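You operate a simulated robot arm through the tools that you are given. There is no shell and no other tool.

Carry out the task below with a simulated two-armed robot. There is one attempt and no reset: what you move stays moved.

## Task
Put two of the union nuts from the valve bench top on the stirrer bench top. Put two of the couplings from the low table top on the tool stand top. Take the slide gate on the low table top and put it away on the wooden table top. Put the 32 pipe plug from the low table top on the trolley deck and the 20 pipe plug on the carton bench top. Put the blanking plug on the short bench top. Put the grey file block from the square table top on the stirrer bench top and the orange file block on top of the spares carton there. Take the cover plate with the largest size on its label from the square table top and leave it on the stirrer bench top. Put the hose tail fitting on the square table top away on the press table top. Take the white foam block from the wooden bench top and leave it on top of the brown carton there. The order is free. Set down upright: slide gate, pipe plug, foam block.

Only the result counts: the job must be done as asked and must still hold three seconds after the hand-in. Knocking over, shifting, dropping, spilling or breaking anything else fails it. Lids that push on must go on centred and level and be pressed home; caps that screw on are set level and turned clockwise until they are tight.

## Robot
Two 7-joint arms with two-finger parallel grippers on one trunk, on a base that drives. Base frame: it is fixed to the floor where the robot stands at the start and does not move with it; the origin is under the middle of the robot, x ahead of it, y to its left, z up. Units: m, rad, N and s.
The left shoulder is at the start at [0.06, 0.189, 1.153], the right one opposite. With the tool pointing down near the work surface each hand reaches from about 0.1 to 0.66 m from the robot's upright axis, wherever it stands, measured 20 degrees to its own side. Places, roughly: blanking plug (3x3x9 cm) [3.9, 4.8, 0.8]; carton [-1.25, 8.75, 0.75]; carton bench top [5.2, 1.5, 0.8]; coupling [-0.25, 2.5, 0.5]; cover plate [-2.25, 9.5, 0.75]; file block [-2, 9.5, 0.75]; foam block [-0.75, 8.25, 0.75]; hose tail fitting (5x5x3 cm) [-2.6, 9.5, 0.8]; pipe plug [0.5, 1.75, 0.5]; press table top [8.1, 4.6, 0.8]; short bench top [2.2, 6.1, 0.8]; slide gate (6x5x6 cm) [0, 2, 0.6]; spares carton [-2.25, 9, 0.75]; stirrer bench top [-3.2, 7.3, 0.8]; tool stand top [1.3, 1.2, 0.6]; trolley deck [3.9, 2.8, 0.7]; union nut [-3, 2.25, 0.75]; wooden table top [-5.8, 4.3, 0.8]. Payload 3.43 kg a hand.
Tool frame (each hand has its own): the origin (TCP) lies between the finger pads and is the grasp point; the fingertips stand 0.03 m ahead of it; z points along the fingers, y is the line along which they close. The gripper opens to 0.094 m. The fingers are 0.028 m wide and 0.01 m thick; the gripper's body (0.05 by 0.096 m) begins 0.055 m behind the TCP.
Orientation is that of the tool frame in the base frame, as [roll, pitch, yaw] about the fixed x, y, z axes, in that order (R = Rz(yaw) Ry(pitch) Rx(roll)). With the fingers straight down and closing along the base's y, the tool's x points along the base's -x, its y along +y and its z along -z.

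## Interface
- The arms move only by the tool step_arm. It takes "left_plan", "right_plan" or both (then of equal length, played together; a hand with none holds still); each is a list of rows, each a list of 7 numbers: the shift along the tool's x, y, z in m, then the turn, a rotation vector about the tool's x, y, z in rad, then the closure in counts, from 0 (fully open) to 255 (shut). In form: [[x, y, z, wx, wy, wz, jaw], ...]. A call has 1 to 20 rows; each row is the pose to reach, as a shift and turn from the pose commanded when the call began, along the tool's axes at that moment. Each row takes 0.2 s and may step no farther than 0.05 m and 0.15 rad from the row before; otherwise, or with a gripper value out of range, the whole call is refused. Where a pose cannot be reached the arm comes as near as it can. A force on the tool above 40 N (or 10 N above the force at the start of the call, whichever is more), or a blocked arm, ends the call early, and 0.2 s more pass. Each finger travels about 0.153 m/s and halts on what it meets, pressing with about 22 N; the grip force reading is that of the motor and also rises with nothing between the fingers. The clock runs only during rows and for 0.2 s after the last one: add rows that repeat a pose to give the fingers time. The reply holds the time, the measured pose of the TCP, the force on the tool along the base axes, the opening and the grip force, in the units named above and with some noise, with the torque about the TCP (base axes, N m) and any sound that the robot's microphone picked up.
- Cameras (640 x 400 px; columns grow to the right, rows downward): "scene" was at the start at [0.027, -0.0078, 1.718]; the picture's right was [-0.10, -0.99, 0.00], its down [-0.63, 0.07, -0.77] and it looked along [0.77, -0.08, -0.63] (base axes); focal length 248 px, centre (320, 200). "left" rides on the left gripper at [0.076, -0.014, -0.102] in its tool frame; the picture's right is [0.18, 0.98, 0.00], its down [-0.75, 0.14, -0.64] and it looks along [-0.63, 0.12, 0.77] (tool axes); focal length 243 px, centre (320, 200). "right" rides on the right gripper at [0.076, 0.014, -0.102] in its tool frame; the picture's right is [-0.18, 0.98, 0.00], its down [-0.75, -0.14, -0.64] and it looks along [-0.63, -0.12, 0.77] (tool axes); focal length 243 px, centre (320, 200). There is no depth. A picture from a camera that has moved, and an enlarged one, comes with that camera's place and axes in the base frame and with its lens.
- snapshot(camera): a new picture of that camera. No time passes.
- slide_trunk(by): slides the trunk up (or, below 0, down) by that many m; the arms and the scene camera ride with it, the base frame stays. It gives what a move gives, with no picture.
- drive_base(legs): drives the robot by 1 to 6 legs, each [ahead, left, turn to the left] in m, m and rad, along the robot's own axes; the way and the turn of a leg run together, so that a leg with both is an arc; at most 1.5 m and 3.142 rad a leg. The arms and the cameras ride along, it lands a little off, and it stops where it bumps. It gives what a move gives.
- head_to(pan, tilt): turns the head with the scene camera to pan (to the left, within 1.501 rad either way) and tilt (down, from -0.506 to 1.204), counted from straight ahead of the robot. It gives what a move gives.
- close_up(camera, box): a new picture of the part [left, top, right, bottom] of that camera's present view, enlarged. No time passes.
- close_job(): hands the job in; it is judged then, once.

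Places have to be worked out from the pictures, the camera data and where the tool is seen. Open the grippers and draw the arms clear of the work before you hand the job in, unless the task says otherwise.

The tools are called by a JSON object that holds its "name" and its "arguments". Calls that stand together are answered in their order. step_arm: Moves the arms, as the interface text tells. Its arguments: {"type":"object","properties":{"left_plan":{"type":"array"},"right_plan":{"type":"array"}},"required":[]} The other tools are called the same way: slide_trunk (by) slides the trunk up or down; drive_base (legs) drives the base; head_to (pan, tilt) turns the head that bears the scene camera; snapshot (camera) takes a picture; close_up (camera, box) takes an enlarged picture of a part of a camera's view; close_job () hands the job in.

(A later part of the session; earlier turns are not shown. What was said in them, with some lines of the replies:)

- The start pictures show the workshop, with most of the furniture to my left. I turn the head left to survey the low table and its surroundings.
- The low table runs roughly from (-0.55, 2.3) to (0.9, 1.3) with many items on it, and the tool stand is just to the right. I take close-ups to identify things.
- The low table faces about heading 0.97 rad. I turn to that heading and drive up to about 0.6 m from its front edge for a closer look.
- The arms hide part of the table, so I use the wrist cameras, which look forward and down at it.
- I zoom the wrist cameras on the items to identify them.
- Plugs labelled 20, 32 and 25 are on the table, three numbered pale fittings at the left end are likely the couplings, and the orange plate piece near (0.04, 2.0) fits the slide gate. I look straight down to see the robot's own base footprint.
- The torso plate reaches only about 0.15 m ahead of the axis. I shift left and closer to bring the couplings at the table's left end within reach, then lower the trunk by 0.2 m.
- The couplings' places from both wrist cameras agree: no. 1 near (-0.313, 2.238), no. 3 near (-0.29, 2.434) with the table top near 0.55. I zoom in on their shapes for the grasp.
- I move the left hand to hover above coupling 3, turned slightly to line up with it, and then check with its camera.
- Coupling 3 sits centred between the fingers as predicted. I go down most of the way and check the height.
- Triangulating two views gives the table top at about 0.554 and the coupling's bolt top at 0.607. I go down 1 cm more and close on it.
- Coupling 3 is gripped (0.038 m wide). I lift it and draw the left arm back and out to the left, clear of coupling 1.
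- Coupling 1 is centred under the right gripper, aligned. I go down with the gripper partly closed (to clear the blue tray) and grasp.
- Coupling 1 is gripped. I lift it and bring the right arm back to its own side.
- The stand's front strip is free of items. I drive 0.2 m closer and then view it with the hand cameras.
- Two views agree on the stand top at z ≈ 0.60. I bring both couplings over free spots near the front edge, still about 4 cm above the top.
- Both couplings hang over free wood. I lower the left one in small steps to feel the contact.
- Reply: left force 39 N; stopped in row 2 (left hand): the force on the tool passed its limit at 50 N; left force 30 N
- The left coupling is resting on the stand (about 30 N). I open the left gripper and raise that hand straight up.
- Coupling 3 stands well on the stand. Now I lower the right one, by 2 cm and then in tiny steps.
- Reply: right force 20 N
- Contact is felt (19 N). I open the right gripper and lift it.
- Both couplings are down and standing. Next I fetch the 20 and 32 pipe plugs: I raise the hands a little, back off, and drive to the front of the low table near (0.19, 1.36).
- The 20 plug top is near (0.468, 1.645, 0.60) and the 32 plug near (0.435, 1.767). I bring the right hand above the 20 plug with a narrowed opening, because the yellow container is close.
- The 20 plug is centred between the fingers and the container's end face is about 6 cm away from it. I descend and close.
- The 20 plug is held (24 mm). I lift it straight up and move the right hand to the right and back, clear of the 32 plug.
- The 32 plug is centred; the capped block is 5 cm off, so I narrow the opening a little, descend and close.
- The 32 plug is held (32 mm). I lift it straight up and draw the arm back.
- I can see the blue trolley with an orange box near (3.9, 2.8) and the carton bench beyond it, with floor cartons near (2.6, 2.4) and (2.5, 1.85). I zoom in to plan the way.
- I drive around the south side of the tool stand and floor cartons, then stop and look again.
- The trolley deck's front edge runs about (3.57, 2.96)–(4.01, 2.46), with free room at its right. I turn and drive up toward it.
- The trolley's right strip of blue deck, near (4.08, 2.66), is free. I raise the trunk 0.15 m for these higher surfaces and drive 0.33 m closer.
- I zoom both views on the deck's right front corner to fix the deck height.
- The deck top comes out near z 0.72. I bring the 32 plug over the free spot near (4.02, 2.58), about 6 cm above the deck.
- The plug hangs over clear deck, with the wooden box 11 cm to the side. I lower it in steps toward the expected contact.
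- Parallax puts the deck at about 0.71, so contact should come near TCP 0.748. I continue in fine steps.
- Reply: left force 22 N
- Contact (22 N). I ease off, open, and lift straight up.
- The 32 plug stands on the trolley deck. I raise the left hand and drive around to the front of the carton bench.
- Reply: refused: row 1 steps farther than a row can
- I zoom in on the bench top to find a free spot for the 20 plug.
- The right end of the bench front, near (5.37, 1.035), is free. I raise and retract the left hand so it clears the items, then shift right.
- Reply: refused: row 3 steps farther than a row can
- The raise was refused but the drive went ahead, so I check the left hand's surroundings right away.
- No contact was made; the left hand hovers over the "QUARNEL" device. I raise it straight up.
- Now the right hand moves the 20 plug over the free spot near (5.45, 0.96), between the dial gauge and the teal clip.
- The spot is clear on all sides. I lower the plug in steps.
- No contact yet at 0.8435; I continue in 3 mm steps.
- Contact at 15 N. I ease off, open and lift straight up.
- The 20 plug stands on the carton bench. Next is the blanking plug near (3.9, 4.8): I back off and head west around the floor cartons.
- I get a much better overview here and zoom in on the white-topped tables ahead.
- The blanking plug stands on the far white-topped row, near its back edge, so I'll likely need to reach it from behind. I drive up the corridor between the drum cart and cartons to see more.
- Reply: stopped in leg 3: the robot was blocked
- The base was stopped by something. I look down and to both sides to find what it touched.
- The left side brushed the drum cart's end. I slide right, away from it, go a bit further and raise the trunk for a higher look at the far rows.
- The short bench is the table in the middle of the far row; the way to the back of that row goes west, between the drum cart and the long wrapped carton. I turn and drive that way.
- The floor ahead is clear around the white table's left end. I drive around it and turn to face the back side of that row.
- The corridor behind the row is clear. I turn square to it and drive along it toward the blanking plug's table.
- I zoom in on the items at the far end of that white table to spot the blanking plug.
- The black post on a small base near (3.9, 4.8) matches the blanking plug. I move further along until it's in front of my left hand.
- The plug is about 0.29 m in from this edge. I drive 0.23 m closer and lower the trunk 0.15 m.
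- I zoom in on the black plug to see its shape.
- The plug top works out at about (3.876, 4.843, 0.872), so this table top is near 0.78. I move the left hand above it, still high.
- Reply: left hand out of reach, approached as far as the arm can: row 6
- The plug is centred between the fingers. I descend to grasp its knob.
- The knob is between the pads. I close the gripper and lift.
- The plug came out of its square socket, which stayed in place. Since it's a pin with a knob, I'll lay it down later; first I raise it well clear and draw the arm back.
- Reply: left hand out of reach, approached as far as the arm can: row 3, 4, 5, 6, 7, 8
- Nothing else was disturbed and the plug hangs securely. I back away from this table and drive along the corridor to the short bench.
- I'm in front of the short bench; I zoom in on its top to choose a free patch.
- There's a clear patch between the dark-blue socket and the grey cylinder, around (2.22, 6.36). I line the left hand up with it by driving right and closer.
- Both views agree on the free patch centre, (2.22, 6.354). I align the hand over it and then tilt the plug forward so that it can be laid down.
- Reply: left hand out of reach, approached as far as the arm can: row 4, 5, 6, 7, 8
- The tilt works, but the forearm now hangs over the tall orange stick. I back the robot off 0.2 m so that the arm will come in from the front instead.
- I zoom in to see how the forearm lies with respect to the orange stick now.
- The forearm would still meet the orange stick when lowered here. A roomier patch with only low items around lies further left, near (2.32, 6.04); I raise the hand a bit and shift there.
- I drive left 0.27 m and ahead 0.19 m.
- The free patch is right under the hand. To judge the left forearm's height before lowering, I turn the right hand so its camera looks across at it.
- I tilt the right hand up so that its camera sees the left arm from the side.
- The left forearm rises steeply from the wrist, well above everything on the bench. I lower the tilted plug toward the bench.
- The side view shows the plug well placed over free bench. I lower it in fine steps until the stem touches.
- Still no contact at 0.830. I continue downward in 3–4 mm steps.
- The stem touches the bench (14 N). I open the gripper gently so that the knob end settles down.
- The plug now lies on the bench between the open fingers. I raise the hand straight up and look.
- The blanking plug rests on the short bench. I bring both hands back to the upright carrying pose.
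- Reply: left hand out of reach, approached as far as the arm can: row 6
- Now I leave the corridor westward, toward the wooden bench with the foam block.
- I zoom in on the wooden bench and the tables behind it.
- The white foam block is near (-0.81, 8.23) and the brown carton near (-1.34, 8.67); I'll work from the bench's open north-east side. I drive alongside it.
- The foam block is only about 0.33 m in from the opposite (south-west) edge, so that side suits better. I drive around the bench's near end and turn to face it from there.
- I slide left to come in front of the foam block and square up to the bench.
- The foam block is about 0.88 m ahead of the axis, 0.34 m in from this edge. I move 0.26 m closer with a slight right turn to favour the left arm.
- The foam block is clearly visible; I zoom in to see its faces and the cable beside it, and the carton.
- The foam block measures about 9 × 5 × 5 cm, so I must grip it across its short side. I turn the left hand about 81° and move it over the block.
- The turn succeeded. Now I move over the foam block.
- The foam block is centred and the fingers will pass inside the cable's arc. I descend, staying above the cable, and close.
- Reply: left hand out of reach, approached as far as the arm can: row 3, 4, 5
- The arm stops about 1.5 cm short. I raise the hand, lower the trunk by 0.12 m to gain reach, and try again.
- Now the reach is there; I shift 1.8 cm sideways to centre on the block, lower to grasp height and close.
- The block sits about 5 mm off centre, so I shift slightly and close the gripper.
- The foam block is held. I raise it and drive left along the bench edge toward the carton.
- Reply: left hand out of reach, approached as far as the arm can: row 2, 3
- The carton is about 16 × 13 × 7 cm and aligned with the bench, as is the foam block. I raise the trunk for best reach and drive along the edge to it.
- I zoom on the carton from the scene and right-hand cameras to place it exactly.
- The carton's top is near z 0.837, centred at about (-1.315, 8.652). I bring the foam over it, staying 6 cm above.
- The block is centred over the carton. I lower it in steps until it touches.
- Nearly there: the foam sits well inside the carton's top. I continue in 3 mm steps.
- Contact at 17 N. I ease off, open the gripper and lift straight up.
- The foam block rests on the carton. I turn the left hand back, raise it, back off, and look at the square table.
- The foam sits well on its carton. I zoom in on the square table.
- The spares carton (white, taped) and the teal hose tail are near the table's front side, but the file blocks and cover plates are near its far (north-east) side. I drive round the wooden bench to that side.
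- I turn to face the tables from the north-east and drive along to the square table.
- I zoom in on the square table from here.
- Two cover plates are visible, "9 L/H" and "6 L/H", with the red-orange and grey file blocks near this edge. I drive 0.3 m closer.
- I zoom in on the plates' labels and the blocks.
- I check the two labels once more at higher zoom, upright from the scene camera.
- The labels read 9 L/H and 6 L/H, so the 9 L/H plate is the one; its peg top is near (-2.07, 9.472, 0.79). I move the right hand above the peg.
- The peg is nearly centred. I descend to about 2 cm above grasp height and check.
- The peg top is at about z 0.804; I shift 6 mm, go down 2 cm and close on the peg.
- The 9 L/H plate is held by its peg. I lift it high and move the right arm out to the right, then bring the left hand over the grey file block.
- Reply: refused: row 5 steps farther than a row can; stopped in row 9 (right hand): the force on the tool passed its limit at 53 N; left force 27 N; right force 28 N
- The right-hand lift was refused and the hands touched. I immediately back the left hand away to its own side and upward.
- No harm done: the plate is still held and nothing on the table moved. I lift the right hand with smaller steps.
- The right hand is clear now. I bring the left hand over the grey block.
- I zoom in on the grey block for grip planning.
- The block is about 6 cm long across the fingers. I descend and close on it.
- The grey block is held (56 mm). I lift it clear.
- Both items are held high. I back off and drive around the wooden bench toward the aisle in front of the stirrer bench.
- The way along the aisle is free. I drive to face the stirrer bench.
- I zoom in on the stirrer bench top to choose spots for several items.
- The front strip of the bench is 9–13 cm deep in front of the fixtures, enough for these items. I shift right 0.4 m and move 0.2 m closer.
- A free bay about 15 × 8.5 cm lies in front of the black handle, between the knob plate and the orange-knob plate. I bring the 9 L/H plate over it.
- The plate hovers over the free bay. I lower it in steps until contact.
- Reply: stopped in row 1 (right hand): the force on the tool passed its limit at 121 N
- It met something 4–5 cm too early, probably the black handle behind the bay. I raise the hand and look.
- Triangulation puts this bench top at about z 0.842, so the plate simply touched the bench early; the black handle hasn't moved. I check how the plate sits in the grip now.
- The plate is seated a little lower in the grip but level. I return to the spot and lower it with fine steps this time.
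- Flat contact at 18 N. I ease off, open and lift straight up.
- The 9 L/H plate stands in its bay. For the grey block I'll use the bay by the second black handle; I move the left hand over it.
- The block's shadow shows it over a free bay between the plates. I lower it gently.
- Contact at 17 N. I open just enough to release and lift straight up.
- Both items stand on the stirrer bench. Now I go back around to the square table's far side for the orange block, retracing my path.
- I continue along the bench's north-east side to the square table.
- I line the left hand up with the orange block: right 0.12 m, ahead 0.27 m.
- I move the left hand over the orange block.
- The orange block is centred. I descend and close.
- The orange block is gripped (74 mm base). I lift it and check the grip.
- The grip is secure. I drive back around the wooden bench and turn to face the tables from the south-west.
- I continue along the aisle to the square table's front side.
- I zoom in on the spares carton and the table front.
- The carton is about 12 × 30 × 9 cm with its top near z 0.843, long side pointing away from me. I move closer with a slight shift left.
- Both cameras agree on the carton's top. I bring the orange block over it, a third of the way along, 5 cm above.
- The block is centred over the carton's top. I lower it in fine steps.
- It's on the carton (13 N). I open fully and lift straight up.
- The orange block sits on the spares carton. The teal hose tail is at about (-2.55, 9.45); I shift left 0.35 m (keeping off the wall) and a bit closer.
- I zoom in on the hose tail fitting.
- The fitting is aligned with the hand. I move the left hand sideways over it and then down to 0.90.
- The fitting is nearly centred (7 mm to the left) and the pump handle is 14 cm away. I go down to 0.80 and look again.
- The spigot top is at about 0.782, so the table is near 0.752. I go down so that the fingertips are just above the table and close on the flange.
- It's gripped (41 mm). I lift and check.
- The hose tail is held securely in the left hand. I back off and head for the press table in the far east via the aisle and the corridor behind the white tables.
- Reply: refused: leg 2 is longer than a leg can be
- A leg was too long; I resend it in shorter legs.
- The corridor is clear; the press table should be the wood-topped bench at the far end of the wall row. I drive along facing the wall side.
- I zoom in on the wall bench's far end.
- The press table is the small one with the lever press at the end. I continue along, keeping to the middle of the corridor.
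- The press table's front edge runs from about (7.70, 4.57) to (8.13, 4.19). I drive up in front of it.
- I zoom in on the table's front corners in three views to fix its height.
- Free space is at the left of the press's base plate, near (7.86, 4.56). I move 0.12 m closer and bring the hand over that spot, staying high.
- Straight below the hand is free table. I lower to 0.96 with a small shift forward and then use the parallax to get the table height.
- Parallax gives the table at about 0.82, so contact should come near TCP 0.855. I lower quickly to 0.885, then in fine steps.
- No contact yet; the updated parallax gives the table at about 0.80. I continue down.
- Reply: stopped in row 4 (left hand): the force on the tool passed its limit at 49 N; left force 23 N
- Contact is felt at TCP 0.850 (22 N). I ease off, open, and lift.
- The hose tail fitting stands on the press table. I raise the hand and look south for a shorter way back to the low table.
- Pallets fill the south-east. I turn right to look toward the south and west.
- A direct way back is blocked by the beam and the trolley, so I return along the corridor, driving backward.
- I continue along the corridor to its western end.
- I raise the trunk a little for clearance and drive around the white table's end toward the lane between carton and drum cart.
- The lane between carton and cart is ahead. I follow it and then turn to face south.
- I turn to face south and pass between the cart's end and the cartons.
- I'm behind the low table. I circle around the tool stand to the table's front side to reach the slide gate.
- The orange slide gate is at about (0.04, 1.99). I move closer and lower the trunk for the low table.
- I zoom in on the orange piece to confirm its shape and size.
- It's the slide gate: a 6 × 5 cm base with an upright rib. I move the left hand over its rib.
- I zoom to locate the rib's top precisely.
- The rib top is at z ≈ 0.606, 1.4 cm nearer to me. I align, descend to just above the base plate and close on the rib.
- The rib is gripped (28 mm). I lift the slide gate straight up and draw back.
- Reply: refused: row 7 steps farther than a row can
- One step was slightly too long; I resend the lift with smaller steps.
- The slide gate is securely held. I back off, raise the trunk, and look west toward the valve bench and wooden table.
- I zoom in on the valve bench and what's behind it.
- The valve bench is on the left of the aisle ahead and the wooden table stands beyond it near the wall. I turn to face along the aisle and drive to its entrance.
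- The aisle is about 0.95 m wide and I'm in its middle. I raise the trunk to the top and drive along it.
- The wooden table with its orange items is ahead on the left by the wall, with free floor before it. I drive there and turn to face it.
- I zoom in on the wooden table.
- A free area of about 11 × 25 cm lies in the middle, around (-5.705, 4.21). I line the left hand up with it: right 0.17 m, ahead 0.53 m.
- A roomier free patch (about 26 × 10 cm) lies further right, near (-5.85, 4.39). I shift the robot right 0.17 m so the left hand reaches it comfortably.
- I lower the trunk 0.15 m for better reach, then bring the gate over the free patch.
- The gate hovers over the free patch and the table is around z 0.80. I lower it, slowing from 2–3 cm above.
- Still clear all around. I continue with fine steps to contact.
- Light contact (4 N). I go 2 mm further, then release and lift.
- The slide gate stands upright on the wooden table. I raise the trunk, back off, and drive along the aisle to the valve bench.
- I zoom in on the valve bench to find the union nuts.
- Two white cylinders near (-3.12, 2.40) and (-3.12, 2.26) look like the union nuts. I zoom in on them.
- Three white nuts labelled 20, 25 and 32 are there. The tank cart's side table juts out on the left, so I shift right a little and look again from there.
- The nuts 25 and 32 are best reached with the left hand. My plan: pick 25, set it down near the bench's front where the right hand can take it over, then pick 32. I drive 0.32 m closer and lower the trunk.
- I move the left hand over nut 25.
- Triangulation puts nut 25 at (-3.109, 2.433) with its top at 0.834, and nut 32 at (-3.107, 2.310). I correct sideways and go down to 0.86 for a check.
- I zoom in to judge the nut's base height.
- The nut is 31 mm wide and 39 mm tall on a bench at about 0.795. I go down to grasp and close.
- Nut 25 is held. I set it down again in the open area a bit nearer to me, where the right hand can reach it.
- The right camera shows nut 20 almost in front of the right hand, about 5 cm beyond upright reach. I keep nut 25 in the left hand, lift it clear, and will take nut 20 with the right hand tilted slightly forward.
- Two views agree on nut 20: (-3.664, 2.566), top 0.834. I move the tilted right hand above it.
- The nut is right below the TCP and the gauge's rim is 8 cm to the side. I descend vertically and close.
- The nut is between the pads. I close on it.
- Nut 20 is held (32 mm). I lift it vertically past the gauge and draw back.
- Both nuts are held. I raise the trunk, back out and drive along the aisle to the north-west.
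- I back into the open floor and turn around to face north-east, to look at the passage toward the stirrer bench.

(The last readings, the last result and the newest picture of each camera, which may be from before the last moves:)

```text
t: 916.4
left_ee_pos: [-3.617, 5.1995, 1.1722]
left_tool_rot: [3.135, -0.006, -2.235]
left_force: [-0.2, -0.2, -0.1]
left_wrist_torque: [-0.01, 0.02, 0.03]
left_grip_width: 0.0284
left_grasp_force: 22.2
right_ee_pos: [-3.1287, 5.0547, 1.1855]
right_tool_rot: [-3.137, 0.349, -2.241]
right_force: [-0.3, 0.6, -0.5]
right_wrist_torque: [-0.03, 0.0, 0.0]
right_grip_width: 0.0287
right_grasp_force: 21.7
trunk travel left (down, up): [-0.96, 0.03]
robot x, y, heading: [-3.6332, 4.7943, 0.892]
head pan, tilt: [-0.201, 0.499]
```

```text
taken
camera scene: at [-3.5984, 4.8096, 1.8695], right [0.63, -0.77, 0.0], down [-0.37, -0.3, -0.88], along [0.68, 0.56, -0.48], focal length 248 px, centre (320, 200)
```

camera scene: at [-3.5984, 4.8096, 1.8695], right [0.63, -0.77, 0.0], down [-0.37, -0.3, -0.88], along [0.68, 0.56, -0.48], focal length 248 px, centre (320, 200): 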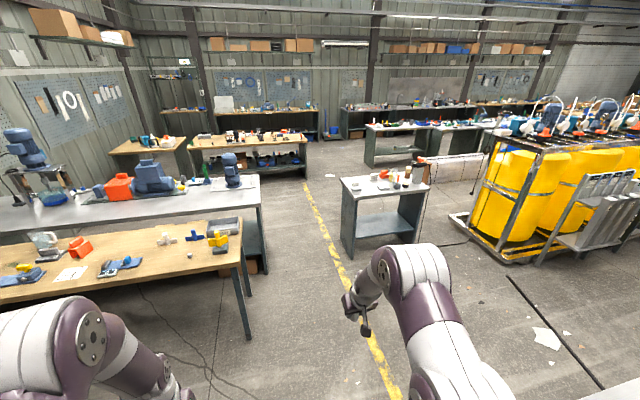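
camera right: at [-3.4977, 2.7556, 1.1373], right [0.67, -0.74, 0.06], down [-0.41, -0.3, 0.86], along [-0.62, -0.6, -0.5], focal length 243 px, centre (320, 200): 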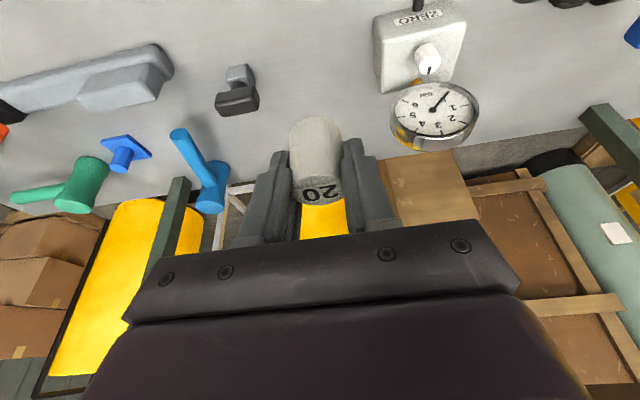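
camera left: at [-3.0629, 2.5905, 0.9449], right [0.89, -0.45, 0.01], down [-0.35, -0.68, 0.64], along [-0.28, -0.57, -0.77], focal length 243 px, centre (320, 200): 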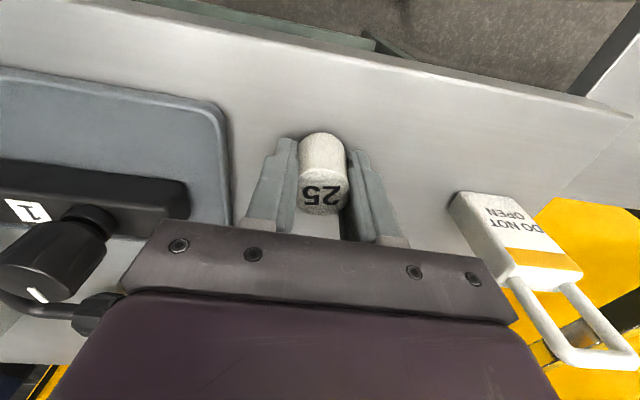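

The passage along the yellow line is about 0.78 m wide, enough for the base if well aligned. I first line up with its centre.

{"name": "drive_base", "arguments": {"legs": [[0, 0, 0.035], [1.34, -0.366, 0]]}}

{"name": "head_to", "arguments": {"pan": 0, "tilt": 0.6}}

{"name": "snapshot", "arguments": {"camera": "scene"}}

```text
t: 923.7
left_ee_pos: [-2.5318, 6.0446, 1.1723]
left_tool_rot: [3.137, -0.003, -2.204]
left_force: [0.2, 0.8, -0.8]
left_wrist_torque: [0.0, 0.0, -0.01]
left_grip_width: 0.0288
left_grasp_force: 22.7
right_ee_pos: [-2.0381, 5.9138, 1.1861]
right_tool_rot: [-3.139, 0.35, -2.209]
right_force: [1.0, 0.4, -1.0]
right_wrist_torque: [0.01, 0.02, 0.04]
right_grip_width: 0.0287
right_grasp_force: 21.7
trunk travel left (down, up): [-0.96, 0.03]
robot x, y, heading: [-2.537, 5.6418, 0.921]
head pan, tilt: [-0.201, 0.499]
```

```text
t: 924.4
left_ee_pos: [-2.5328, 6.0451, 1.1719]
left_tool_rot: [3.134, -0.005, -2.203]
left_force: [-0.4, 0.3, 0.5]
left_wrist_torque: [-0.02, 0.02, -0.01]
left_grip_width: 0.0287
left_grasp_force: 21.6
right_ee_pos: [-2.0373, 5.9129, 1.1855]
right_tool_rot: [-3.138, 0.348, -2.21]
right_force: [0.6, 0.8, 0.1]
right_wrist_torque: [0.01, -0.01, 0.0]
right_grip_width: 0.0287
right_grasp_force: 22.4
trunk travel left (down, up): [-0.96, 0.03]
robot x, y, heading: [-2.5378, 5.6403, 0.923]
head pan, tilt: [0.0, 0.6]
```

```text
taken
camera scene: at [-2.516, 5.6654, 1.8604], right [0.8, -0.61, 0.0], down [-0.34, -0.45, -0.83], along [0.5, 0.66, -0.56], focal length 248 px, centre (320, 200)
```

scene: 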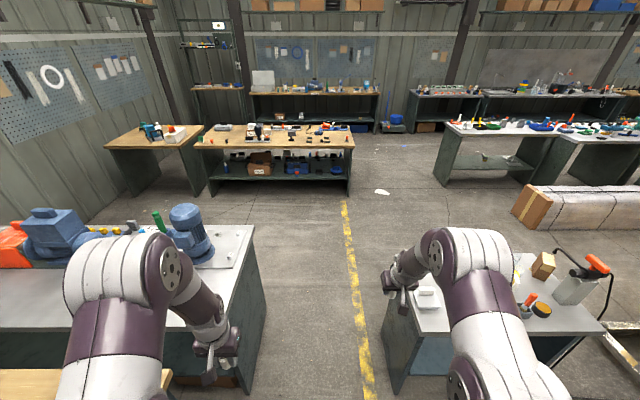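

I zoom in to measure the passage between the stirrer bench's end and the white table.

{"name": "close_up", "arguments": {"camera": "scene", "box": [200, 200, 460, 400]}}

{"name": "snapshot", "arguments": {"camera": "left"}}

{"name": "snapshot", "arguments": {"camera": "right"}}

```text
2.00 times, centred on (330, 300) of scene
camera zoom: at [-2.516, 5.6654, 1.8604], right [0.8, -0.61, 0.0], down [-0.34, -0.45, -0.83], along [0.5, 0.66, -0.56], focal length 495 px, centre (300, 0)
```

zoom: 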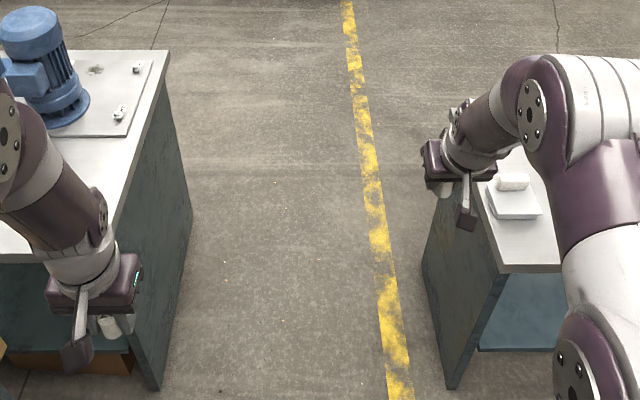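

```text
taken
camera left: at [-2.5642, 5.9735, 1.2745], right [-0.9, 0.43, 0.01], down [0.34, 0.69, 0.64], along [0.27, 0.58, -0.77], focal length 243 px, centre (320, 200)
```

left: 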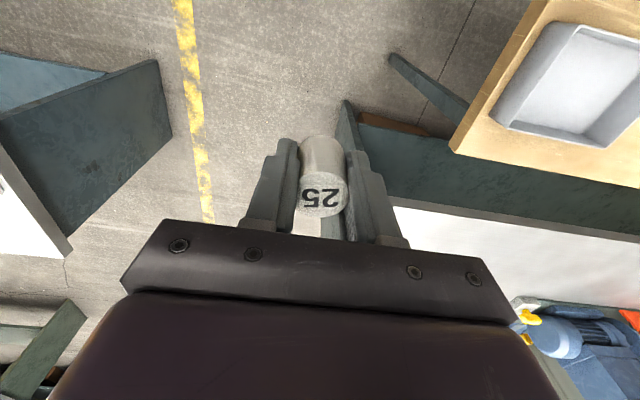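

```text
taken
camera right: at [-2.1139, 5.8375, 1.2567], right [-0.69, 0.73, 0.06], down [0.4, 0.31, 0.86], along [0.61, 0.61, -0.5], focal length 243 px, centre (320, 200)
```

right: 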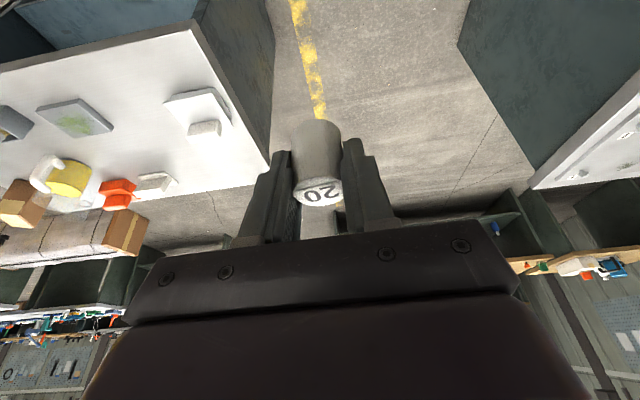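

The floor-level gap is about 0.9 m and I'm centred. I drive straight through and turn to face the stirrer bench.

{"name": "drive_base", "arguments": {"legs": [[0.85, 0, 0], [0.85, 0, 0]]}}

```text
t: 932.9
left_ee_pos: [-1.4937, 7.3613, 1.1726]
left_tool_rot: [3.135, -0.005, -2.221]
left_force: [-0.6, 0.0, 0.3]
left_wrist_torque: [0.01, 0.01, -0.01]
left_grip_width: 0.0285
left_grasp_force: 21.8
right_ee_pos: [-1.0037, 7.222, 1.187]
right_tool_rot: [-3.138, 0.349, -2.227]
right_force: [-0.3, -0.2, -0.5]
right_wrist_torque: [-0.04, -0.01, -0.03]
right_grip_width: 0.0285
right_grasp_force: 21.8
trunk travel left (down, up): [-0.96, 0.03]
robot x, y, heading: [-1.5054, 6.9639, 0.9]
head pan, tilt: [0.0, 0.6]
```

I'm through. I turn around to face the stirrer bench and slide along to the previous working place.

{"name": "drive_base", "arguments": {"legs": [[0, 0, 3.14], [-0.08, -1.37, 0]]}}

{"name": "head_to", "arguments": {"pan": -0.1, "tilt": 0.75}}

{"name": "snapshot", "arguments": {"camera": "scene"}}

```text
t: 947.1
left_ee_pos: [-2.5416, 7.5277, 1.1714]
left_tool_rot: [3.137, -0.004, 0.882]
left_force: [0.5, -0.4, -0.3]
left_wrist_torque: [0.0, -0.01, -0.01]
left_grip_width: 0.0284
left_grasp_force: 22.6
right_ee_pos: [-3.0282, 7.6855, 1.1856]
right_tool_rot: [-3.137, 0.349, 0.877]
right_force: [0.8, 0.3, -1.0]
right_wrist_torque: [-0.02, 0.0, -0.01]
right_grip_width: 0.0286
right_grasp_force: 21.5
trunk travel left (down, up): [-0.96, 0.03]
robot x, y, heading: [-2.5175, 7.9295, -2.279]
head pan, tilt: [0.0, 0.6]
```

```text
t: 947.8
left_ee_pos: [-2.5431, 7.5275, 1.1714]
left_tool_rot: [3.135, -0.007, 0.884]
left_force: [0.1, -0.4, -0.5]
left_wrist_torque: [0.01, -0.01, -0.01]
left_grip_width: 0.0287
left_grasp_force: 22.1
right_ee_pos: [-3.0287, 7.6861, 1.1852]
right_tool_rot: [-3.137, 0.35, 0.876]
right_force: [0.5, 0.2, -0.4]
right_wrist_torque: [0.01, 0.0, 0.01]
right_grip_width: 0.0286
right_grasp_force: 21.4
trunk travel left (down, up): [-0.96, 0.03]
robot x, y, heading: [-2.5137, 7.931, -2.282]
head pan, tilt: [-0.099, 0.75]
```

```text
taken
camera scene: at [-2.5369, 7.9189, 1.8476], right [-0.69, 0.72, 0.0], down [0.49, 0.47, -0.73], along [-0.53, -0.51, -0.68], focal length 248 px, centre (320, 200)
```

scene: 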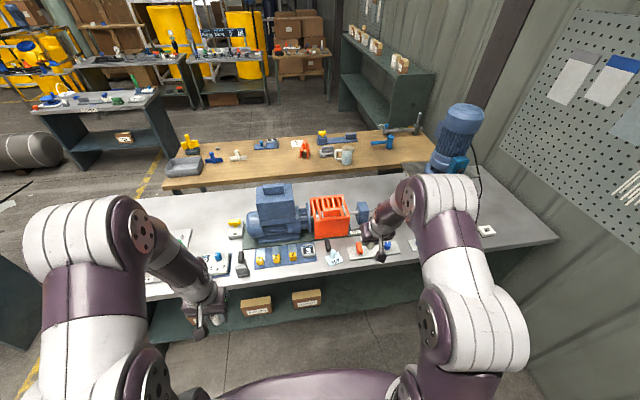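

I correct the heading and move in.

{"name": "drive_base", "arguments": {"legs": [[0, 0, 0.05], [0.25, 0.0, 0]]}}

{"name": "slide_trunk", "arguments": {"by": -0.1}}

{"name": "snapshot", "arguments": {"camera": "left"}}

{"name": "snapshot", "arguments": {"camera": "right"}}

{"name": "snapshot", "arguments": {"camera": "scene"}}

```text
t: 950.1
left_ee_pos: [-2.6754, 7.3304, 1.1722]
left_tool_rot: [3.137, -0.003, 0.933]
left_force: [0.3, 0.2, -0.2]
left_wrist_torque: [0.0, 0.0, -0.01]
left_grip_width: 0.0284
left_grasp_force: 22.1
right_ee_pos: [-3.1681, 7.4632, 1.1873]
right_tool_rot: [-3.138, 0.35, 0.927]
right_force: [-0.1, -0.7, -0.4]
right_wrist_torque: [-0.01, -0.04, -0.01]
right_grip_width: 0.0289
right_grasp_force: 22.3
trunk travel left (down, up): [-0.96, 0.03]
robot x, y, heading: [-2.6699, 7.7301, -2.228]
head pan, tilt: [-0.099, 0.75]
```

```text
t: 951.4
left_ee_pos: [-2.6765, 7.3268, 1.0712]
left_tool_rot: [3.134, -0.004, 0.932]
left_force: [-1.1, 0.2, -0.4]
left_wrist_torque: [-0.03, -0.02, -0.01]
left_grip_width: 0.0284
left_grasp_force: 22.0
right_ee_pos: [-3.1699, 7.4619, 1.0859]
right_tool_rot: [-3.137, 0.349, 0.926]
right_force: [0.5, 0.5, 0.4]
right_wrist_torque: [0.01, -0.01, 0.03]
right_grip_width: 0.0285
right_grasp_force: 21.7
trunk travel left (down, up): [-0.86, 0.13]
robot x, y, heading: [-2.668, 7.7305, -2.23]
head pan, tilt: [-0.099, 0.75]
```

```text
taken
camera left: at [-2.643, 7.3965, 1.1745], right [0.9, -0.44, 0.01], down [-0.34, -0.69, 0.64], along [-0.28, -0.58, -0.77], focal length 243 px, centre (320, 200)
```

left: 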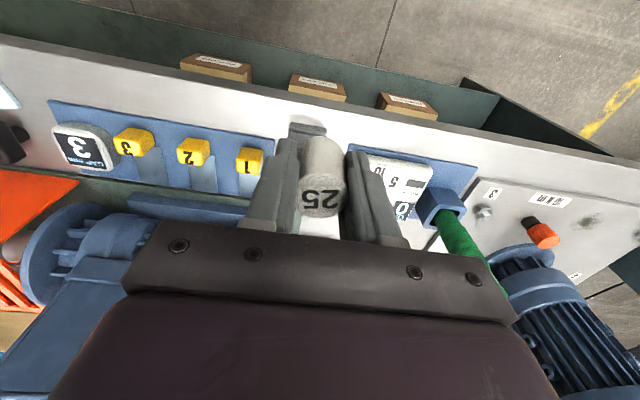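

```text
taken
camera right: at [-3.0935, 7.538, 1.1568], right [0.68, -0.73, 0.06], down [-0.4, -0.31, 0.86], along [-0.61, -0.61, -0.5], focal length 243 px, centre (320, 200)
```

right: 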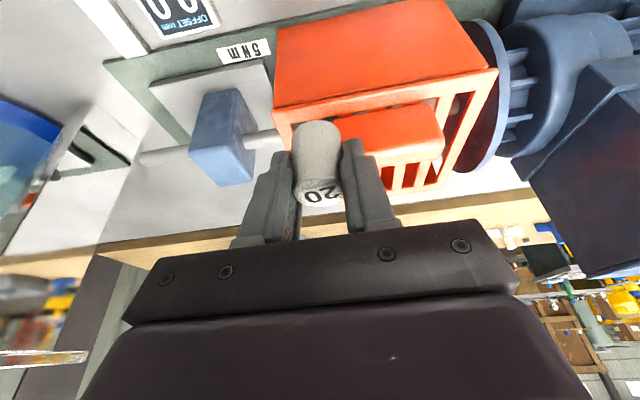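

```text
taken
camera scene: at [-2.6897, 7.7187, 1.7475], right [-0.73, 0.69, 0.0], down [0.47, 0.5, -0.73], along [-0.5, -0.53, -0.68], focal length 248 px, centre (320, 200)
```

scene: 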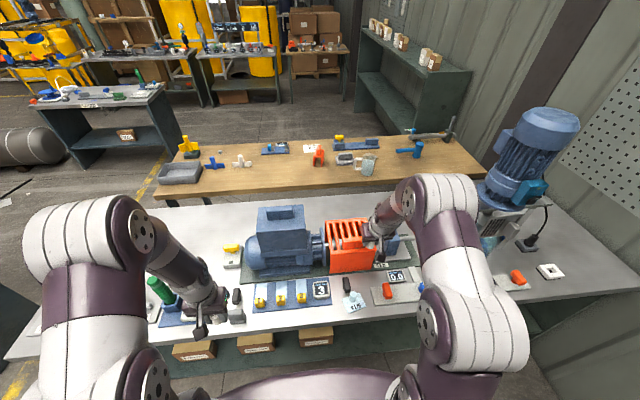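

The strip in front of the knob plate is free. I bring nut 25 over its left part, about 5 cm above the bench.

{"name": "step_arm", "arguments": {"left_plan": [[-0.0123, -0.0216, 0.02, 0, 0, 0, 255], [-0.0246, -0.0433, 0.045, 0, 0, 0, 255], [-0.0369, -0.0649, 0.07, 0, 0, 0, 255], [-0.0492, -0.0866, 0.095, 0, 0, 0, 255], [-0.0615, -0.1082, 0.12, 0, 0, 0, 255], [-0.0615, -0.1082, 0.138, 0, 0, 0, 255]]}}

{"name": "snapshot", "arguments": {"camera": "left"}}

{"name": "close_up", "arguments": {"camera": "scene", "box": [200, 240, 420, 370]}}

```text
t: 952.8
left_ee_pos: [-2.7978, 7.3434, 0.9354]
left_tool_rot: [3.135, -0.006, 0.933]
left_force: [0.3, -0.2, 0.0]
left_wrist_torque: [0.03, 0.03, -0.01]
left_grip_width: 0.0286
left_grasp_force: 21.8
right_ee_pos: [-3.1685, 7.4603, 1.0861]
right_tool_rot: [-3.138, 0.35, 0.926]
right_force: [0.4, 0.7, 0.0]
right_wrist_torque: [0.03, -0.01, 0.0]
right_grip_width: 0.0287
right_grasp_force: 21.9
trunk travel left (down, up): [-0.86, 0.13]
robot x, y, heading: [-2.6684, 7.7316, -2.23]
head pan, tilt: [-0.099, 0.75]
```

```text
taken
camera left: at [-2.7649, 7.4112, 1.0365], right [0.9, -0.44, 0.01], down [-0.34, -0.69, 0.64], along [-0.28, -0.58, -0.77], focal length 243 px, centre (320, 200)
```

left: 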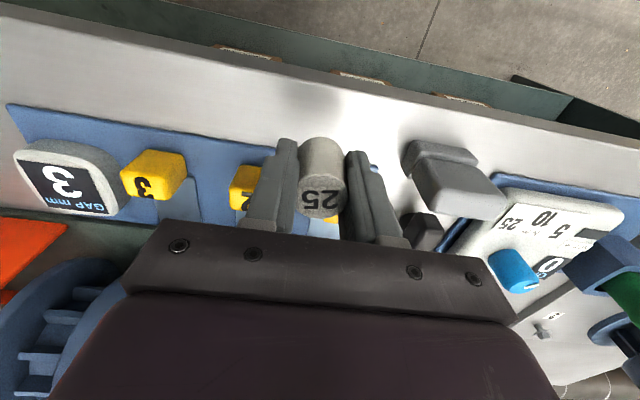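

```text
2.91 times, centred on (310, 305) of scene
camera zoom: at [-2.6889, 7.7186, 1.7475], right [-0.73, 0.69, 0.0], down [0.47, 0.5, -0.73], along [-0.5, -0.53, -0.68], focal length 720 px, centre (349, -106)
```

zoom: 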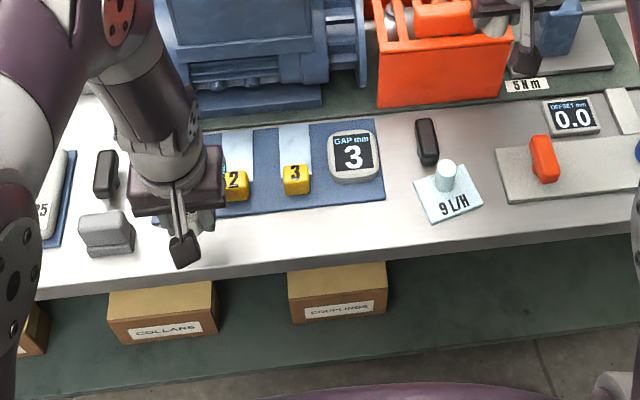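

The nut is centred over the strip. I lower it in steps.

{"name": "step_arm", "arguments": {"left_plan": [[0, 0, 0.02, 0, 0, 0, 255], [0, 0, 0.036, 0, 0, 0, 255], [0, 0, 0.044, 0, 0, 0, 255], [0, 0, 0.049, 0, 0, 0, 255], [0, 0, 0.053, 0, 0, 0, 255]]}}

```text
t: 954.0
left_ee_pos: [-2.7978, 7.3421, 0.8813]
left_tool_rot: [3.138, -0.001, 0.931]
left_force: [0.4, -1.6, 5.3]
left_wrist_torque: [-0.06, 0.1, 0.01]
left_grip_width: 0.0285
left_grasp_force: 22.4
right_ee_pos: [-3.169, 7.4619, 1.0859]
right_tool_rot: [-3.138, 0.35, 0.927]
right_force: [-0.3, -0.9, 0.4]
right_wrist_torque: [-0.02, 0.03, -0.04]
right_grip_width: 0.0287
right_grasp_force: 22.7
trunk travel left (down, up): [-0.86, 0.13]
robot x, y, heading: [-2.6705, 7.7308, -2.227]
head pan, tilt: [-0.099, 0.75]
```

Contact begins (5 N). I press 1–2 mm more, open and lift straight up.

{"name": "step_arm", "arguments": {"left_plan": [[0, 0, 0.0015, 0, 0, 0, 255], [0, 0, 0.001, 0, 0, 0, 160], [0, 0, 0.001, 0, 0, 0, 110], [0, 0, 0.001, 0, 0, 0, 100], [0, 0, -0.03, 0, 0, 0, 100], [0, 0, -0.07, 0, 0, 0, 100], [0, 0, -0.11, 0, 0, 0, 100], [0, 0, -0.15, 0, 0, 0, 100], [0.02, 0.03, -0.18, 0, 0, 0, 100], [0.03, 0.07, -0.2, 0, 0, 0, 100]]}}

{"name": "snapshot", "arguments": {"camera": "left"}}

```text
t: 956.2
left_ee_pos: [-2.7244, 7.3255, 1.0806]
left_tool_rot: [3.137, -0.005, 0.933]
left_force: [0.5, -0.4, 1.1]
left_wrist_torque: [0.04, 0.01, 0.03]
left_grip_width: 0.0573
left_grasp_force: 0.0
right_ee_pos: [-3.1688, 7.461, 1.0854]
right_tool_rot: [-3.137, 0.348, 0.927]
right_force: [0.5, -0.2, 0.0]
right_wrist_torque: [0.01, 0.03, -0.01]
right_grip_width: 0.0286
right_grasp_force: 21.9
trunk travel left (down, up): [-0.86, 0.13]
robot x, y, heading: [-2.6684, 7.7322, -2.225]
head pan, tilt: [-0.099, 0.75]
```

```text
taken
camera left: at [-2.6904, 7.3934, 1.1838], right [0.9, -0.44, 0.01], down [-0.34, -0.69, 0.64], along [-0.28, -0.58, -0.77], focal length 243 px, centre (320, 200)
```

left: 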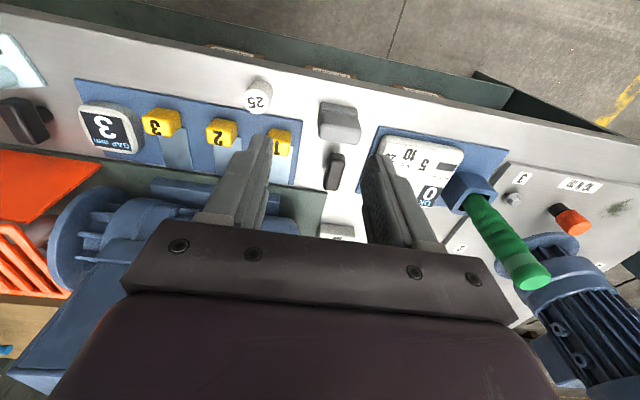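

Nut 25 stands on the stirrer bench. I move the left hand further aside and bring nut 20 over the strip in front of the "3" box.

{"name": "step_arm", "arguments": {"left_plan": [[0, 0.02, -0.01, 0, 0, 0, 100], [0, 0.045, -0.02, 0, 0, 0, 100], [0, 0.07, -0.03, 0, 0, 0, 100], [0, 0.1, -0.03, 0, 0, 0, 100], [0, 0.12, -0.03, 0, 0, 0, 100], [0, 0.12, -0.03, 0, 0, 0, 100], [0, 0.12, -0.03, 0, 0, 0, 100]], "right_plan": [[0.0198, 0.034, -0.0072, 0, 0, 0, 255], [0.0397, 0.0679, -0.0145, 0, 0, 0, 255], [0.0595, 0.1019, -0.0217, 0, 0, 0, 255], [0.0793, 0.1358, -0.0289, 0, 0, 0, 255], [0.0992, 0.1698, -0.0362, 0, 0, 0, 255], [0.119, 0.2037, -0.0434, 0, 0, 0, 255], [0.119, 0.2037, -0.0434, 0, 0, 0, 255]]}}

{"name": "snapshot", "arguments": {"camera": "right"}}

{"name": "close_up", "arguments": {"camera": "scene", "box": [200, 240, 420, 370]}}

```text
t: 957.8
left_ee_pos: [-2.6311, 7.2527, 1.1113]
left_tool_rot: [3.136, -0.004, 0.932]
left_force: [0.2, -0.2, -0.7]
left_wrist_torque: [-0.03, 0.02, 0.04]
left_grip_width: 0.0573
left_grasp_force: 0.2
right_ee_pos: [-2.9288, 7.4405, 1.0843]
right_tool_rot: [-3.138, 0.35, 0.926]
right_force: [-1.4, -0.5, -0.4]
right_wrist_torque: [0.04, 0.03, 0.02]
right_grip_width: 0.0286
right_grasp_force: 21.9
trunk travel left (down, up): [-0.86, 0.13]
robot x, y, heading: [-2.6722, 7.7338, -2.228]
head pan, tilt: [-0.099, 0.75]
```

```text
taken
camera right: at [-2.8533, 7.5171, 1.1558], right [0.68, -0.73, 0.06], down [-0.4, -0.31, 0.86], along [-0.61, -0.61, -0.5], focal length 243 px, centre (320, 200)
```

right: 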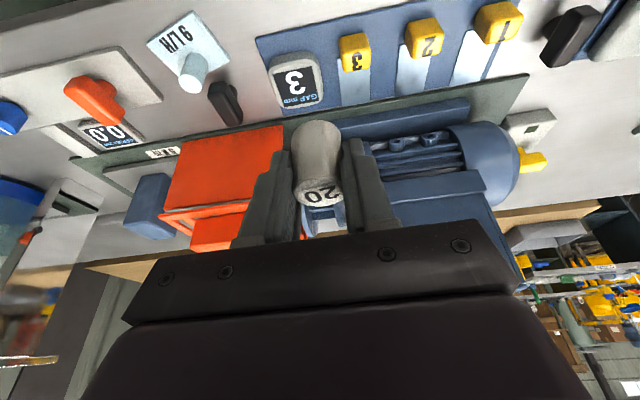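

```text
2.91 times, centred on (310, 305) of scene
camera zoom: at [-2.6896, 7.7188, 1.7475], right [-0.73, 0.69, 0.0], down [0.47, 0.5, -0.73], along [-0.5, -0.53, -0.68], focal length 720 px, centre (349, -106)
```

zoom: 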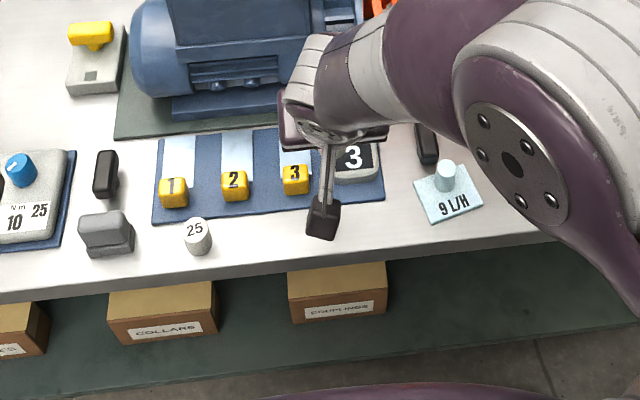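

Nut 20 will land in the middle of the strip, 14 cm from nut 25. I lower it vertically most of the way.

{"name": "step_arm", "arguments": {"right_plan": [[0.0154, 0, 0.0423, 0, 0, 0, 255], [0.0309, 0, 0.0845, 0, 0, 0, 255], [0.0463, 0, 0.1268, 0, 0, 0, 255], [0.0532, 0, 0.1456, 0, 0, 0, 255], [0.0532, 0, 0.1456, 0, 0, 0, 255]]}}

{"name": "snapshot", "arguments": {"camera": "right"}}

{"name": "close_up", "arguments": {"camera": "scene", "box": [200, 240, 420, 370]}}

{"name": "snapshot", "arguments": {"camera": "left"}}

```text
t: 959.0
left_ee_pos: [-2.6307, 7.2531, 1.1116]
left_tool_rot: [3.135, -0.004, 0.933]
left_force: [0.4, 0.1, 0.1]
left_wrist_torque: [0.0, -0.01, 0.0]
left_grip_width: 0.0575
left_grasp_force: 0.0
right_ee_pos: [-2.9294, 7.4412, 0.9287]
right_tool_rot: [-3.138, 0.35, 0.926]
right_force: [-0.4, 0.4, -1.1]
right_wrist_torque: [0.01, 0.03, -0.01]
right_grip_width: 0.0288
right_grasp_force: 22.8
trunk travel left (down, up): [-0.86, 0.13]
robot x, y, heading: [-2.6717, 7.7345, -2.228]
head pan, tilt: [-0.099, 0.75]
```

```text
taken
camera right: at [-2.8552, 7.5183, 0.9997], right [0.68, -0.73, 0.06], down [-0.4, -0.31, 0.86], along [-0.61, -0.61, -0.5], focal length 243 px, centre (320, 200)
```

right: 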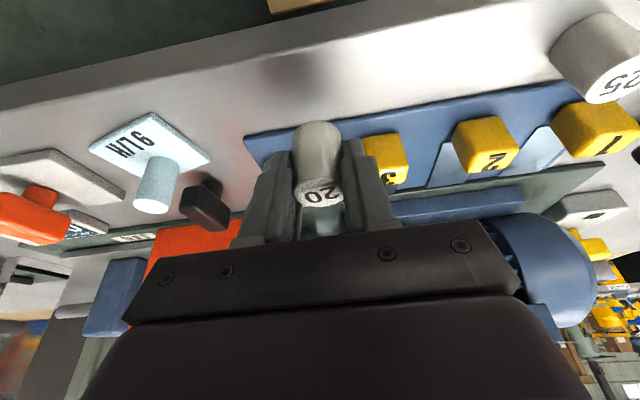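

```text
2.91 times, centred on (310, 305) of scene
camera zoom: at [-2.6891, 7.7198, 1.7475], right [-0.73, 0.69, 0.0], down [0.47, 0.5, -0.73], along [-0.5, -0.53, -0.68], focal length 720 px, centre (349, -106)
```

zoom: 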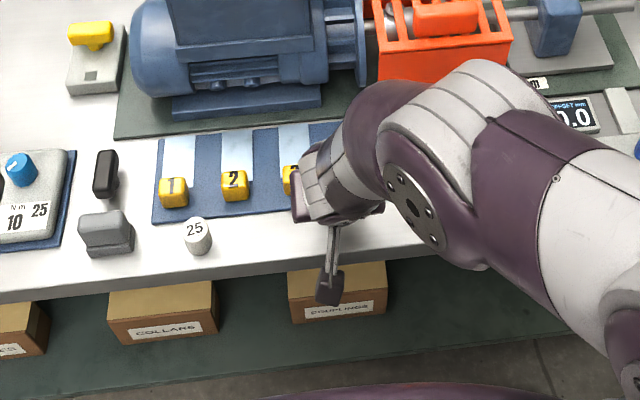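

```text
taken
camera left: at [-2.5973, 7.3223, 1.2141], right [0.9, -0.44, 0.01], down [-0.34, -0.69, 0.64], along [-0.28, -0.58, -0.77], focal length 243 px, centre (320, 200)
```

left: 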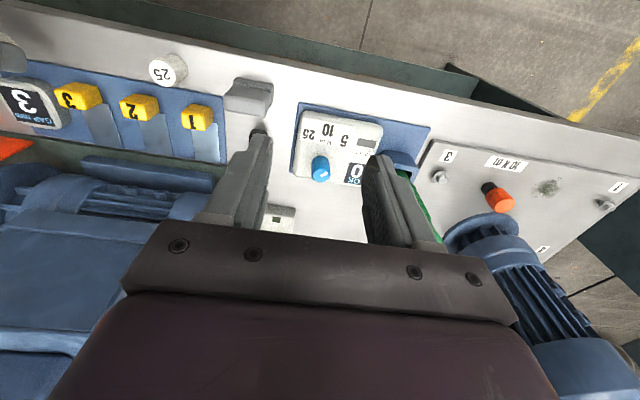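

The nut hangs just above the free strip. I lower it in fine steps until contact.

{"name": "step_arm", "arguments": {"right_plan": [[0.0051, 0, 0.0141, 0, 0, 0, 255], [0.0096, 0, 0.0263, 0, 0, 0, 255], [0.0123, 0, 0.0338, 0, 0, 0, 255], [0.0137, 0, 0.0376, 0, 0, 0, 255], [0.0151, 0, 0.0413, 0, 0, 0, 255]]}}

```text
t: 960.2
left_ee_pos: [-2.6299, 7.2549, 1.1119]
left_tool_rot: [3.136, -0.004, 0.932]
left_force: [0.5, -0.4, 0.9]
left_wrist_torque: [0.0, 0.02, 0.01]
left_grip_width: 0.0572
left_grasp_force: 0.1
right_ee_pos: [-2.9311, 7.4398, 0.8867]
right_tool_rot: [-3.137, 0.351, 0.924]
right_force: [-1.4, 0.1, 7.9]
right_wrist_torque: [-0.04, 0.04, -0.03]
right_grip_width: 0.0287
right_grasp_force: 22.0
trunk travel left (down, up): [-0.86, 0.13]
robot x, y, heading: [-2.6716, 7.7341, -2.225]
head pan, tilt: [-0.099, 0.75]
```

Contact at 8 N. I open and lift vertically.

{"name": "step_arm", "arguments": {"right_plan": [[0, 0, 0, 0, 0, 0, 165], [0, 0, 0, 0, 0, 0, 120], [0, 0, 0, 0, 0, 0, 100], [-0.0103, 0, -0.0282, 0, 0, 0, 100], [-0.024, 0, -0.0658, 0, 0, 0, 100], [-0.0377, 0, -0.1033, 0, 0, 0, 100], [-0.0514, 0, -0.1409, 0, 0, 0, 100], [-0.0652, 0, -0.1785, 0, 0, 0, 100]]}}

{"name": "snapshot", "arguments": {"camera": "right"}}

{"name": "close_up", "arguments": {"camera": "scene", "box": [200, 240, 420, 370]}}

{"name": "snapshot", "arguments": {"camera": "left"}}

```text
t: 962.0
left_ee_pos: [-2.6302, 7.2542, 1.1112]
left_tool_rot: [3.135, -0.002, 0.933]
left_force: [-0.5, 0.0, -0.2]
left_wrist_torque: [0.02, -0.04, -0.01]
left_grip_width: 0.0573
left_grasp_force: 0.1
right_ee_pos: [-2.929, 7.4399, 1.0748]
right_tool_rot: [-3.138, 0.349, 0.927]
right_force: [-0.6, -0.5, 0.0]
right_wrist_torque: [0.01, 0.0, 0.0]
right_grip_width: 0.0573
right_grasp_force: 0.1
trunk travel left (down, up): [-0.86, 0.13]
robot x, y, heading: [-2.6655, 7.7314, -2.222]
head pan, tilt: [-0.099, 0.75]
```

```text
taken
camera right: at [-2.8532, 7.5171, 1.1457], right [0.68, -0.73, 0.06], down [-0.4, -0.31, 0.86], along [-0.61, -0.61, -0.5], focal length 243 px, centre (320, 200)
```

right: 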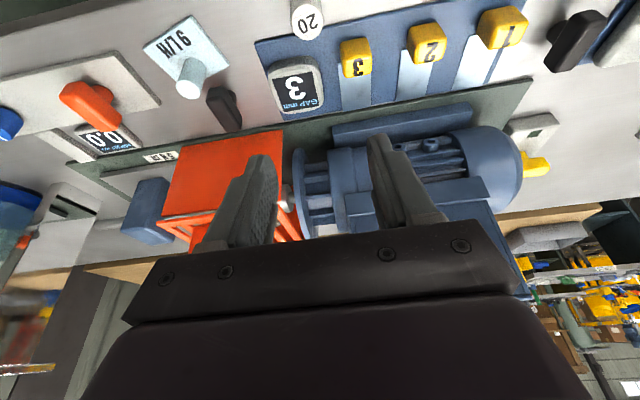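

```text
2.91 times, centred on (310, 305) of scene
camera zoom: at [-2.6889, 7.72, 1.7475], right [-0.73, 0.69, 0.0], down [0.47, 0.5, -0.73], along [-0.5, -0.53, -0.68], focal length 720 px, centre (349, -106)
```

zoom: 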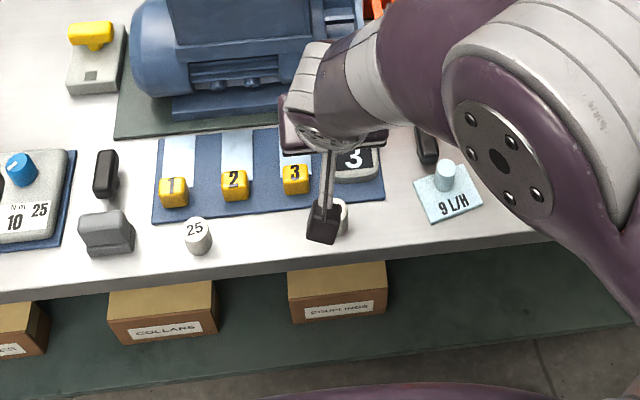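

```text
taken
camera left: at [-2.5972, 7.3225, 1.2141], right [0.9, -0.44, 0.01], down [-0.34, -0.69, 0.64], along [-0.28, -0.58, -0.77], focal length 243 px, centre (320, 200)
```

left: 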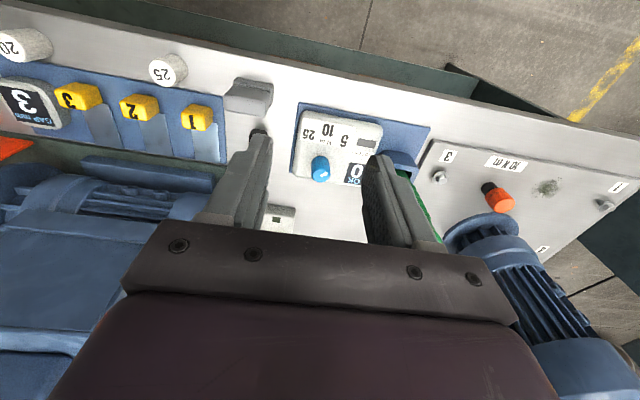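

Both nuts stand on the bench. I compare the two nuts closely to be sure they're the same kind.

{"name": "close_up", "arguments": {"camera": "left", "box": [0, 20, 220, 140]}}

{"name": "close_up", "arguments": {"camera": "right", "box": [250, 0, 370, 100]}}

```text
2.91 times, centred on (110, 80) of left
camera zoom: at [-2.5972, 7.3225, 1.2141], right [0.9, -0.44, 0.01], down [-0.34, -0.69, 0.64], along [-0.28, -0.58, -0.77], focal length 706 px, centre (931, 549)
```

zoom: 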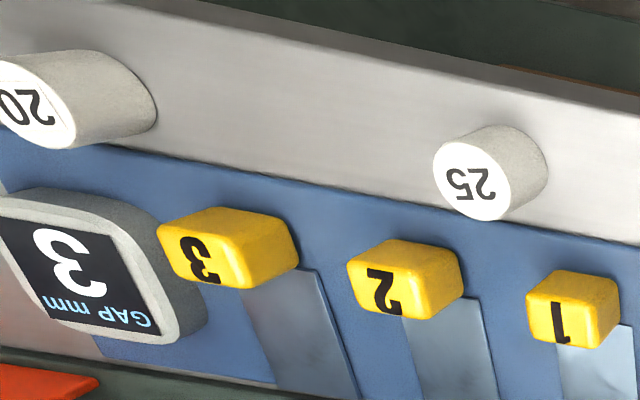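

```text
4.00 times, centred on (310, 50) of right
camera zoom: at [-2.8532, 7.5171, 1.1457], right [0.68, -0.73, 0.06], down [-0.4, -0.31, 0.86], along [-0.61, -0.61, -0.5], focal length 970 px, centre (360, 800)
```

zoom: 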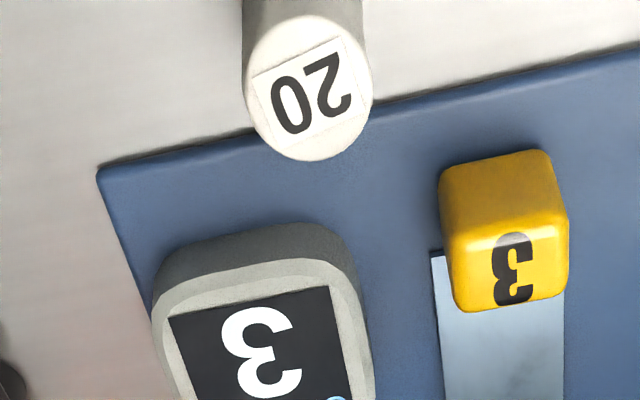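

The two nuts are identical in kind. Everything is placed; I straighten the right hand, raise both hands and draw them back.

{"name": "step_arm", "arguments": {"right_plan": [[0.0, 0, -0.03, 0, 0.07, 0, 60], [0.02, 0, -0.05, 0, 0.14, 0, 60], [0.04, 0, -0.07, 0, 0.21, 0, 60], [0.06, 0, -0.08, 0, 0.28, 0, 60], [0.08, 0, -0.08, 0, 0.349, 0, 30]], "left_plan": [[0.02, 0, -0.02, 0, 0, 0, 60], [0.04, 0, -0.04, 0, 0, 0, 40], [0.06, 0, -0.05, 0, 0, 0, 20], [0.08, 0, -0.05, 0, 0, 0, 0], [0.1, 0, -0.05, 0, 0, 0, 0]]}}

{"name": "drive_base", "arguments": {"legs": [[-0.35, 0, 0]]}}

{"name": "snapshot", "arguments": {"camera": "scene"}}

```text
t: 963.2
left_ee_pos: [-2.5706, 7.3348, 1.1625]
left_tool_rot: [3.134, -0.003, 0.933]
left_force: [0.5, 0.0, 0.3]
left_wrist_torque: [-0.04, 0.03, 0.01]
left_grip_width: 0.094
left_grasp_force: 0.1
right_ee_pos: [-2.8665, 7.5232, 1.1241]
right_tool_rot: [-3.137, 0.001, 0.925]
right_force: [0.3, -1.3, -0.8]
right_wrist_torque: [0.01, -0.02, -0.04]
right_grip_width: 0.0829
right_grasp_force: 0.1
trunk travel left (down, up): [-0.86, 0.13]
robot x, y, heading: [-2.6726, 7.7294, -2.228]
head pan, tilt: [-0.099, 0.75]
```

```text
t: 965.5
left_ee_pos: [-2.3587, 7.609, 1.162]
left_tool_rot: [3.136, -0.006, 0.933]
left_force: [0.2, -0.4, 1.2]
left_wrist_torque: [-0.01, 0.03, -0.03]
left_grip_width: 0.0942
left_grasp_force: 0.0
right_ee_pos: [-2.6562, 7.7952, 1.1231]
right_tool_rot: [-3.137, -0.003, 0.927]
right_force: [-0.2, 0.4, 0.2]
right_wrist_torque: [-0.01, 0.0, -0.03]
right_grip_width: 0.083
right_grasp_force: 0.2
trunk travel left (down, up): [-0.86, 0.13]
robot x, y, heading: [-2.4607, 8.0037, -2.225]
head pan, tilt: [-0.099, 0.75]
```

```text
taken
camera scene: at [-2.4778, 7.9936, 1.7475], right [-0.73, 0.69, 0.0], down [0.47, 0.5, -0.73], along [-0.5, -0.53, -0.68], focal length 248 px, centre (320, 200)
```

scene: 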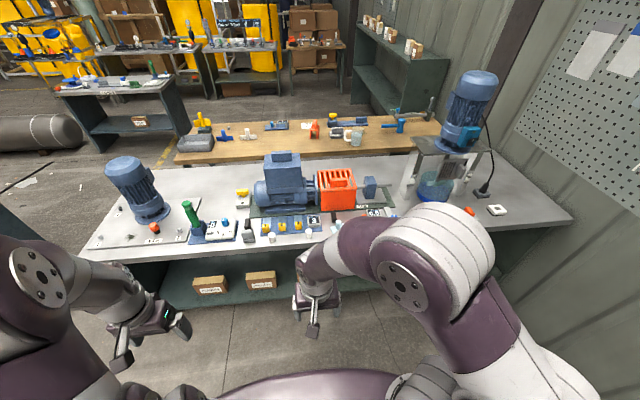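

All items are in place, the grippers are open and empty, and the arms are clear of the work. I hand in the job.

{"name": "close_job", "arguments": {}}

```text
The job is handed in.
```

The job is handed in, with every item on the list moved to its place. I checked each one by camera when I set it down, but did not go round again before handing in.

| Item | Where it is now |
|---|---|
| Union nuts 20 and 25 | Standing on the stirrer bench, in front of the numbered knobs |
| Couplings 1 and 3 | On the tool stand |
| Slide gate | Upright on the wooden table |
| 32 pipe plug | Upright on the trolley deck |
| 20 pipe plug | Upright on the carton bench |
| Blanking plug | Lying on its side on the short bench |
| Grey file block | On the stirrer bench |
| Orange file block | On top of the spares carton on the square table |
| 9 L/H cover plate (larger of the two) | On the stirrer bench |
| Hose tail fitting | On the press table |
| White foam block | Upright on top of the brown carton |

These are the points to know about:

- **Union nuts:** I took the three white cylinders labelled 20, 25 and 32 on the valve bench to be the union nuts. The place given on your list fits 25 and 32 better than 20, so there is some chance that 20 is not one of them.
- **Blanking plug:** It pulled out of a square socket, which I left on its table. I laid the plug down because its stem is too narrow to stand on.
- **Bumps:** The robot brushed the drum cart once while driving, and the two hands touched once over the square table. The cover plate also came down hard on the stirrer bench before I placed it properly (about 120 N). I saw nothing shift or break in any of these.
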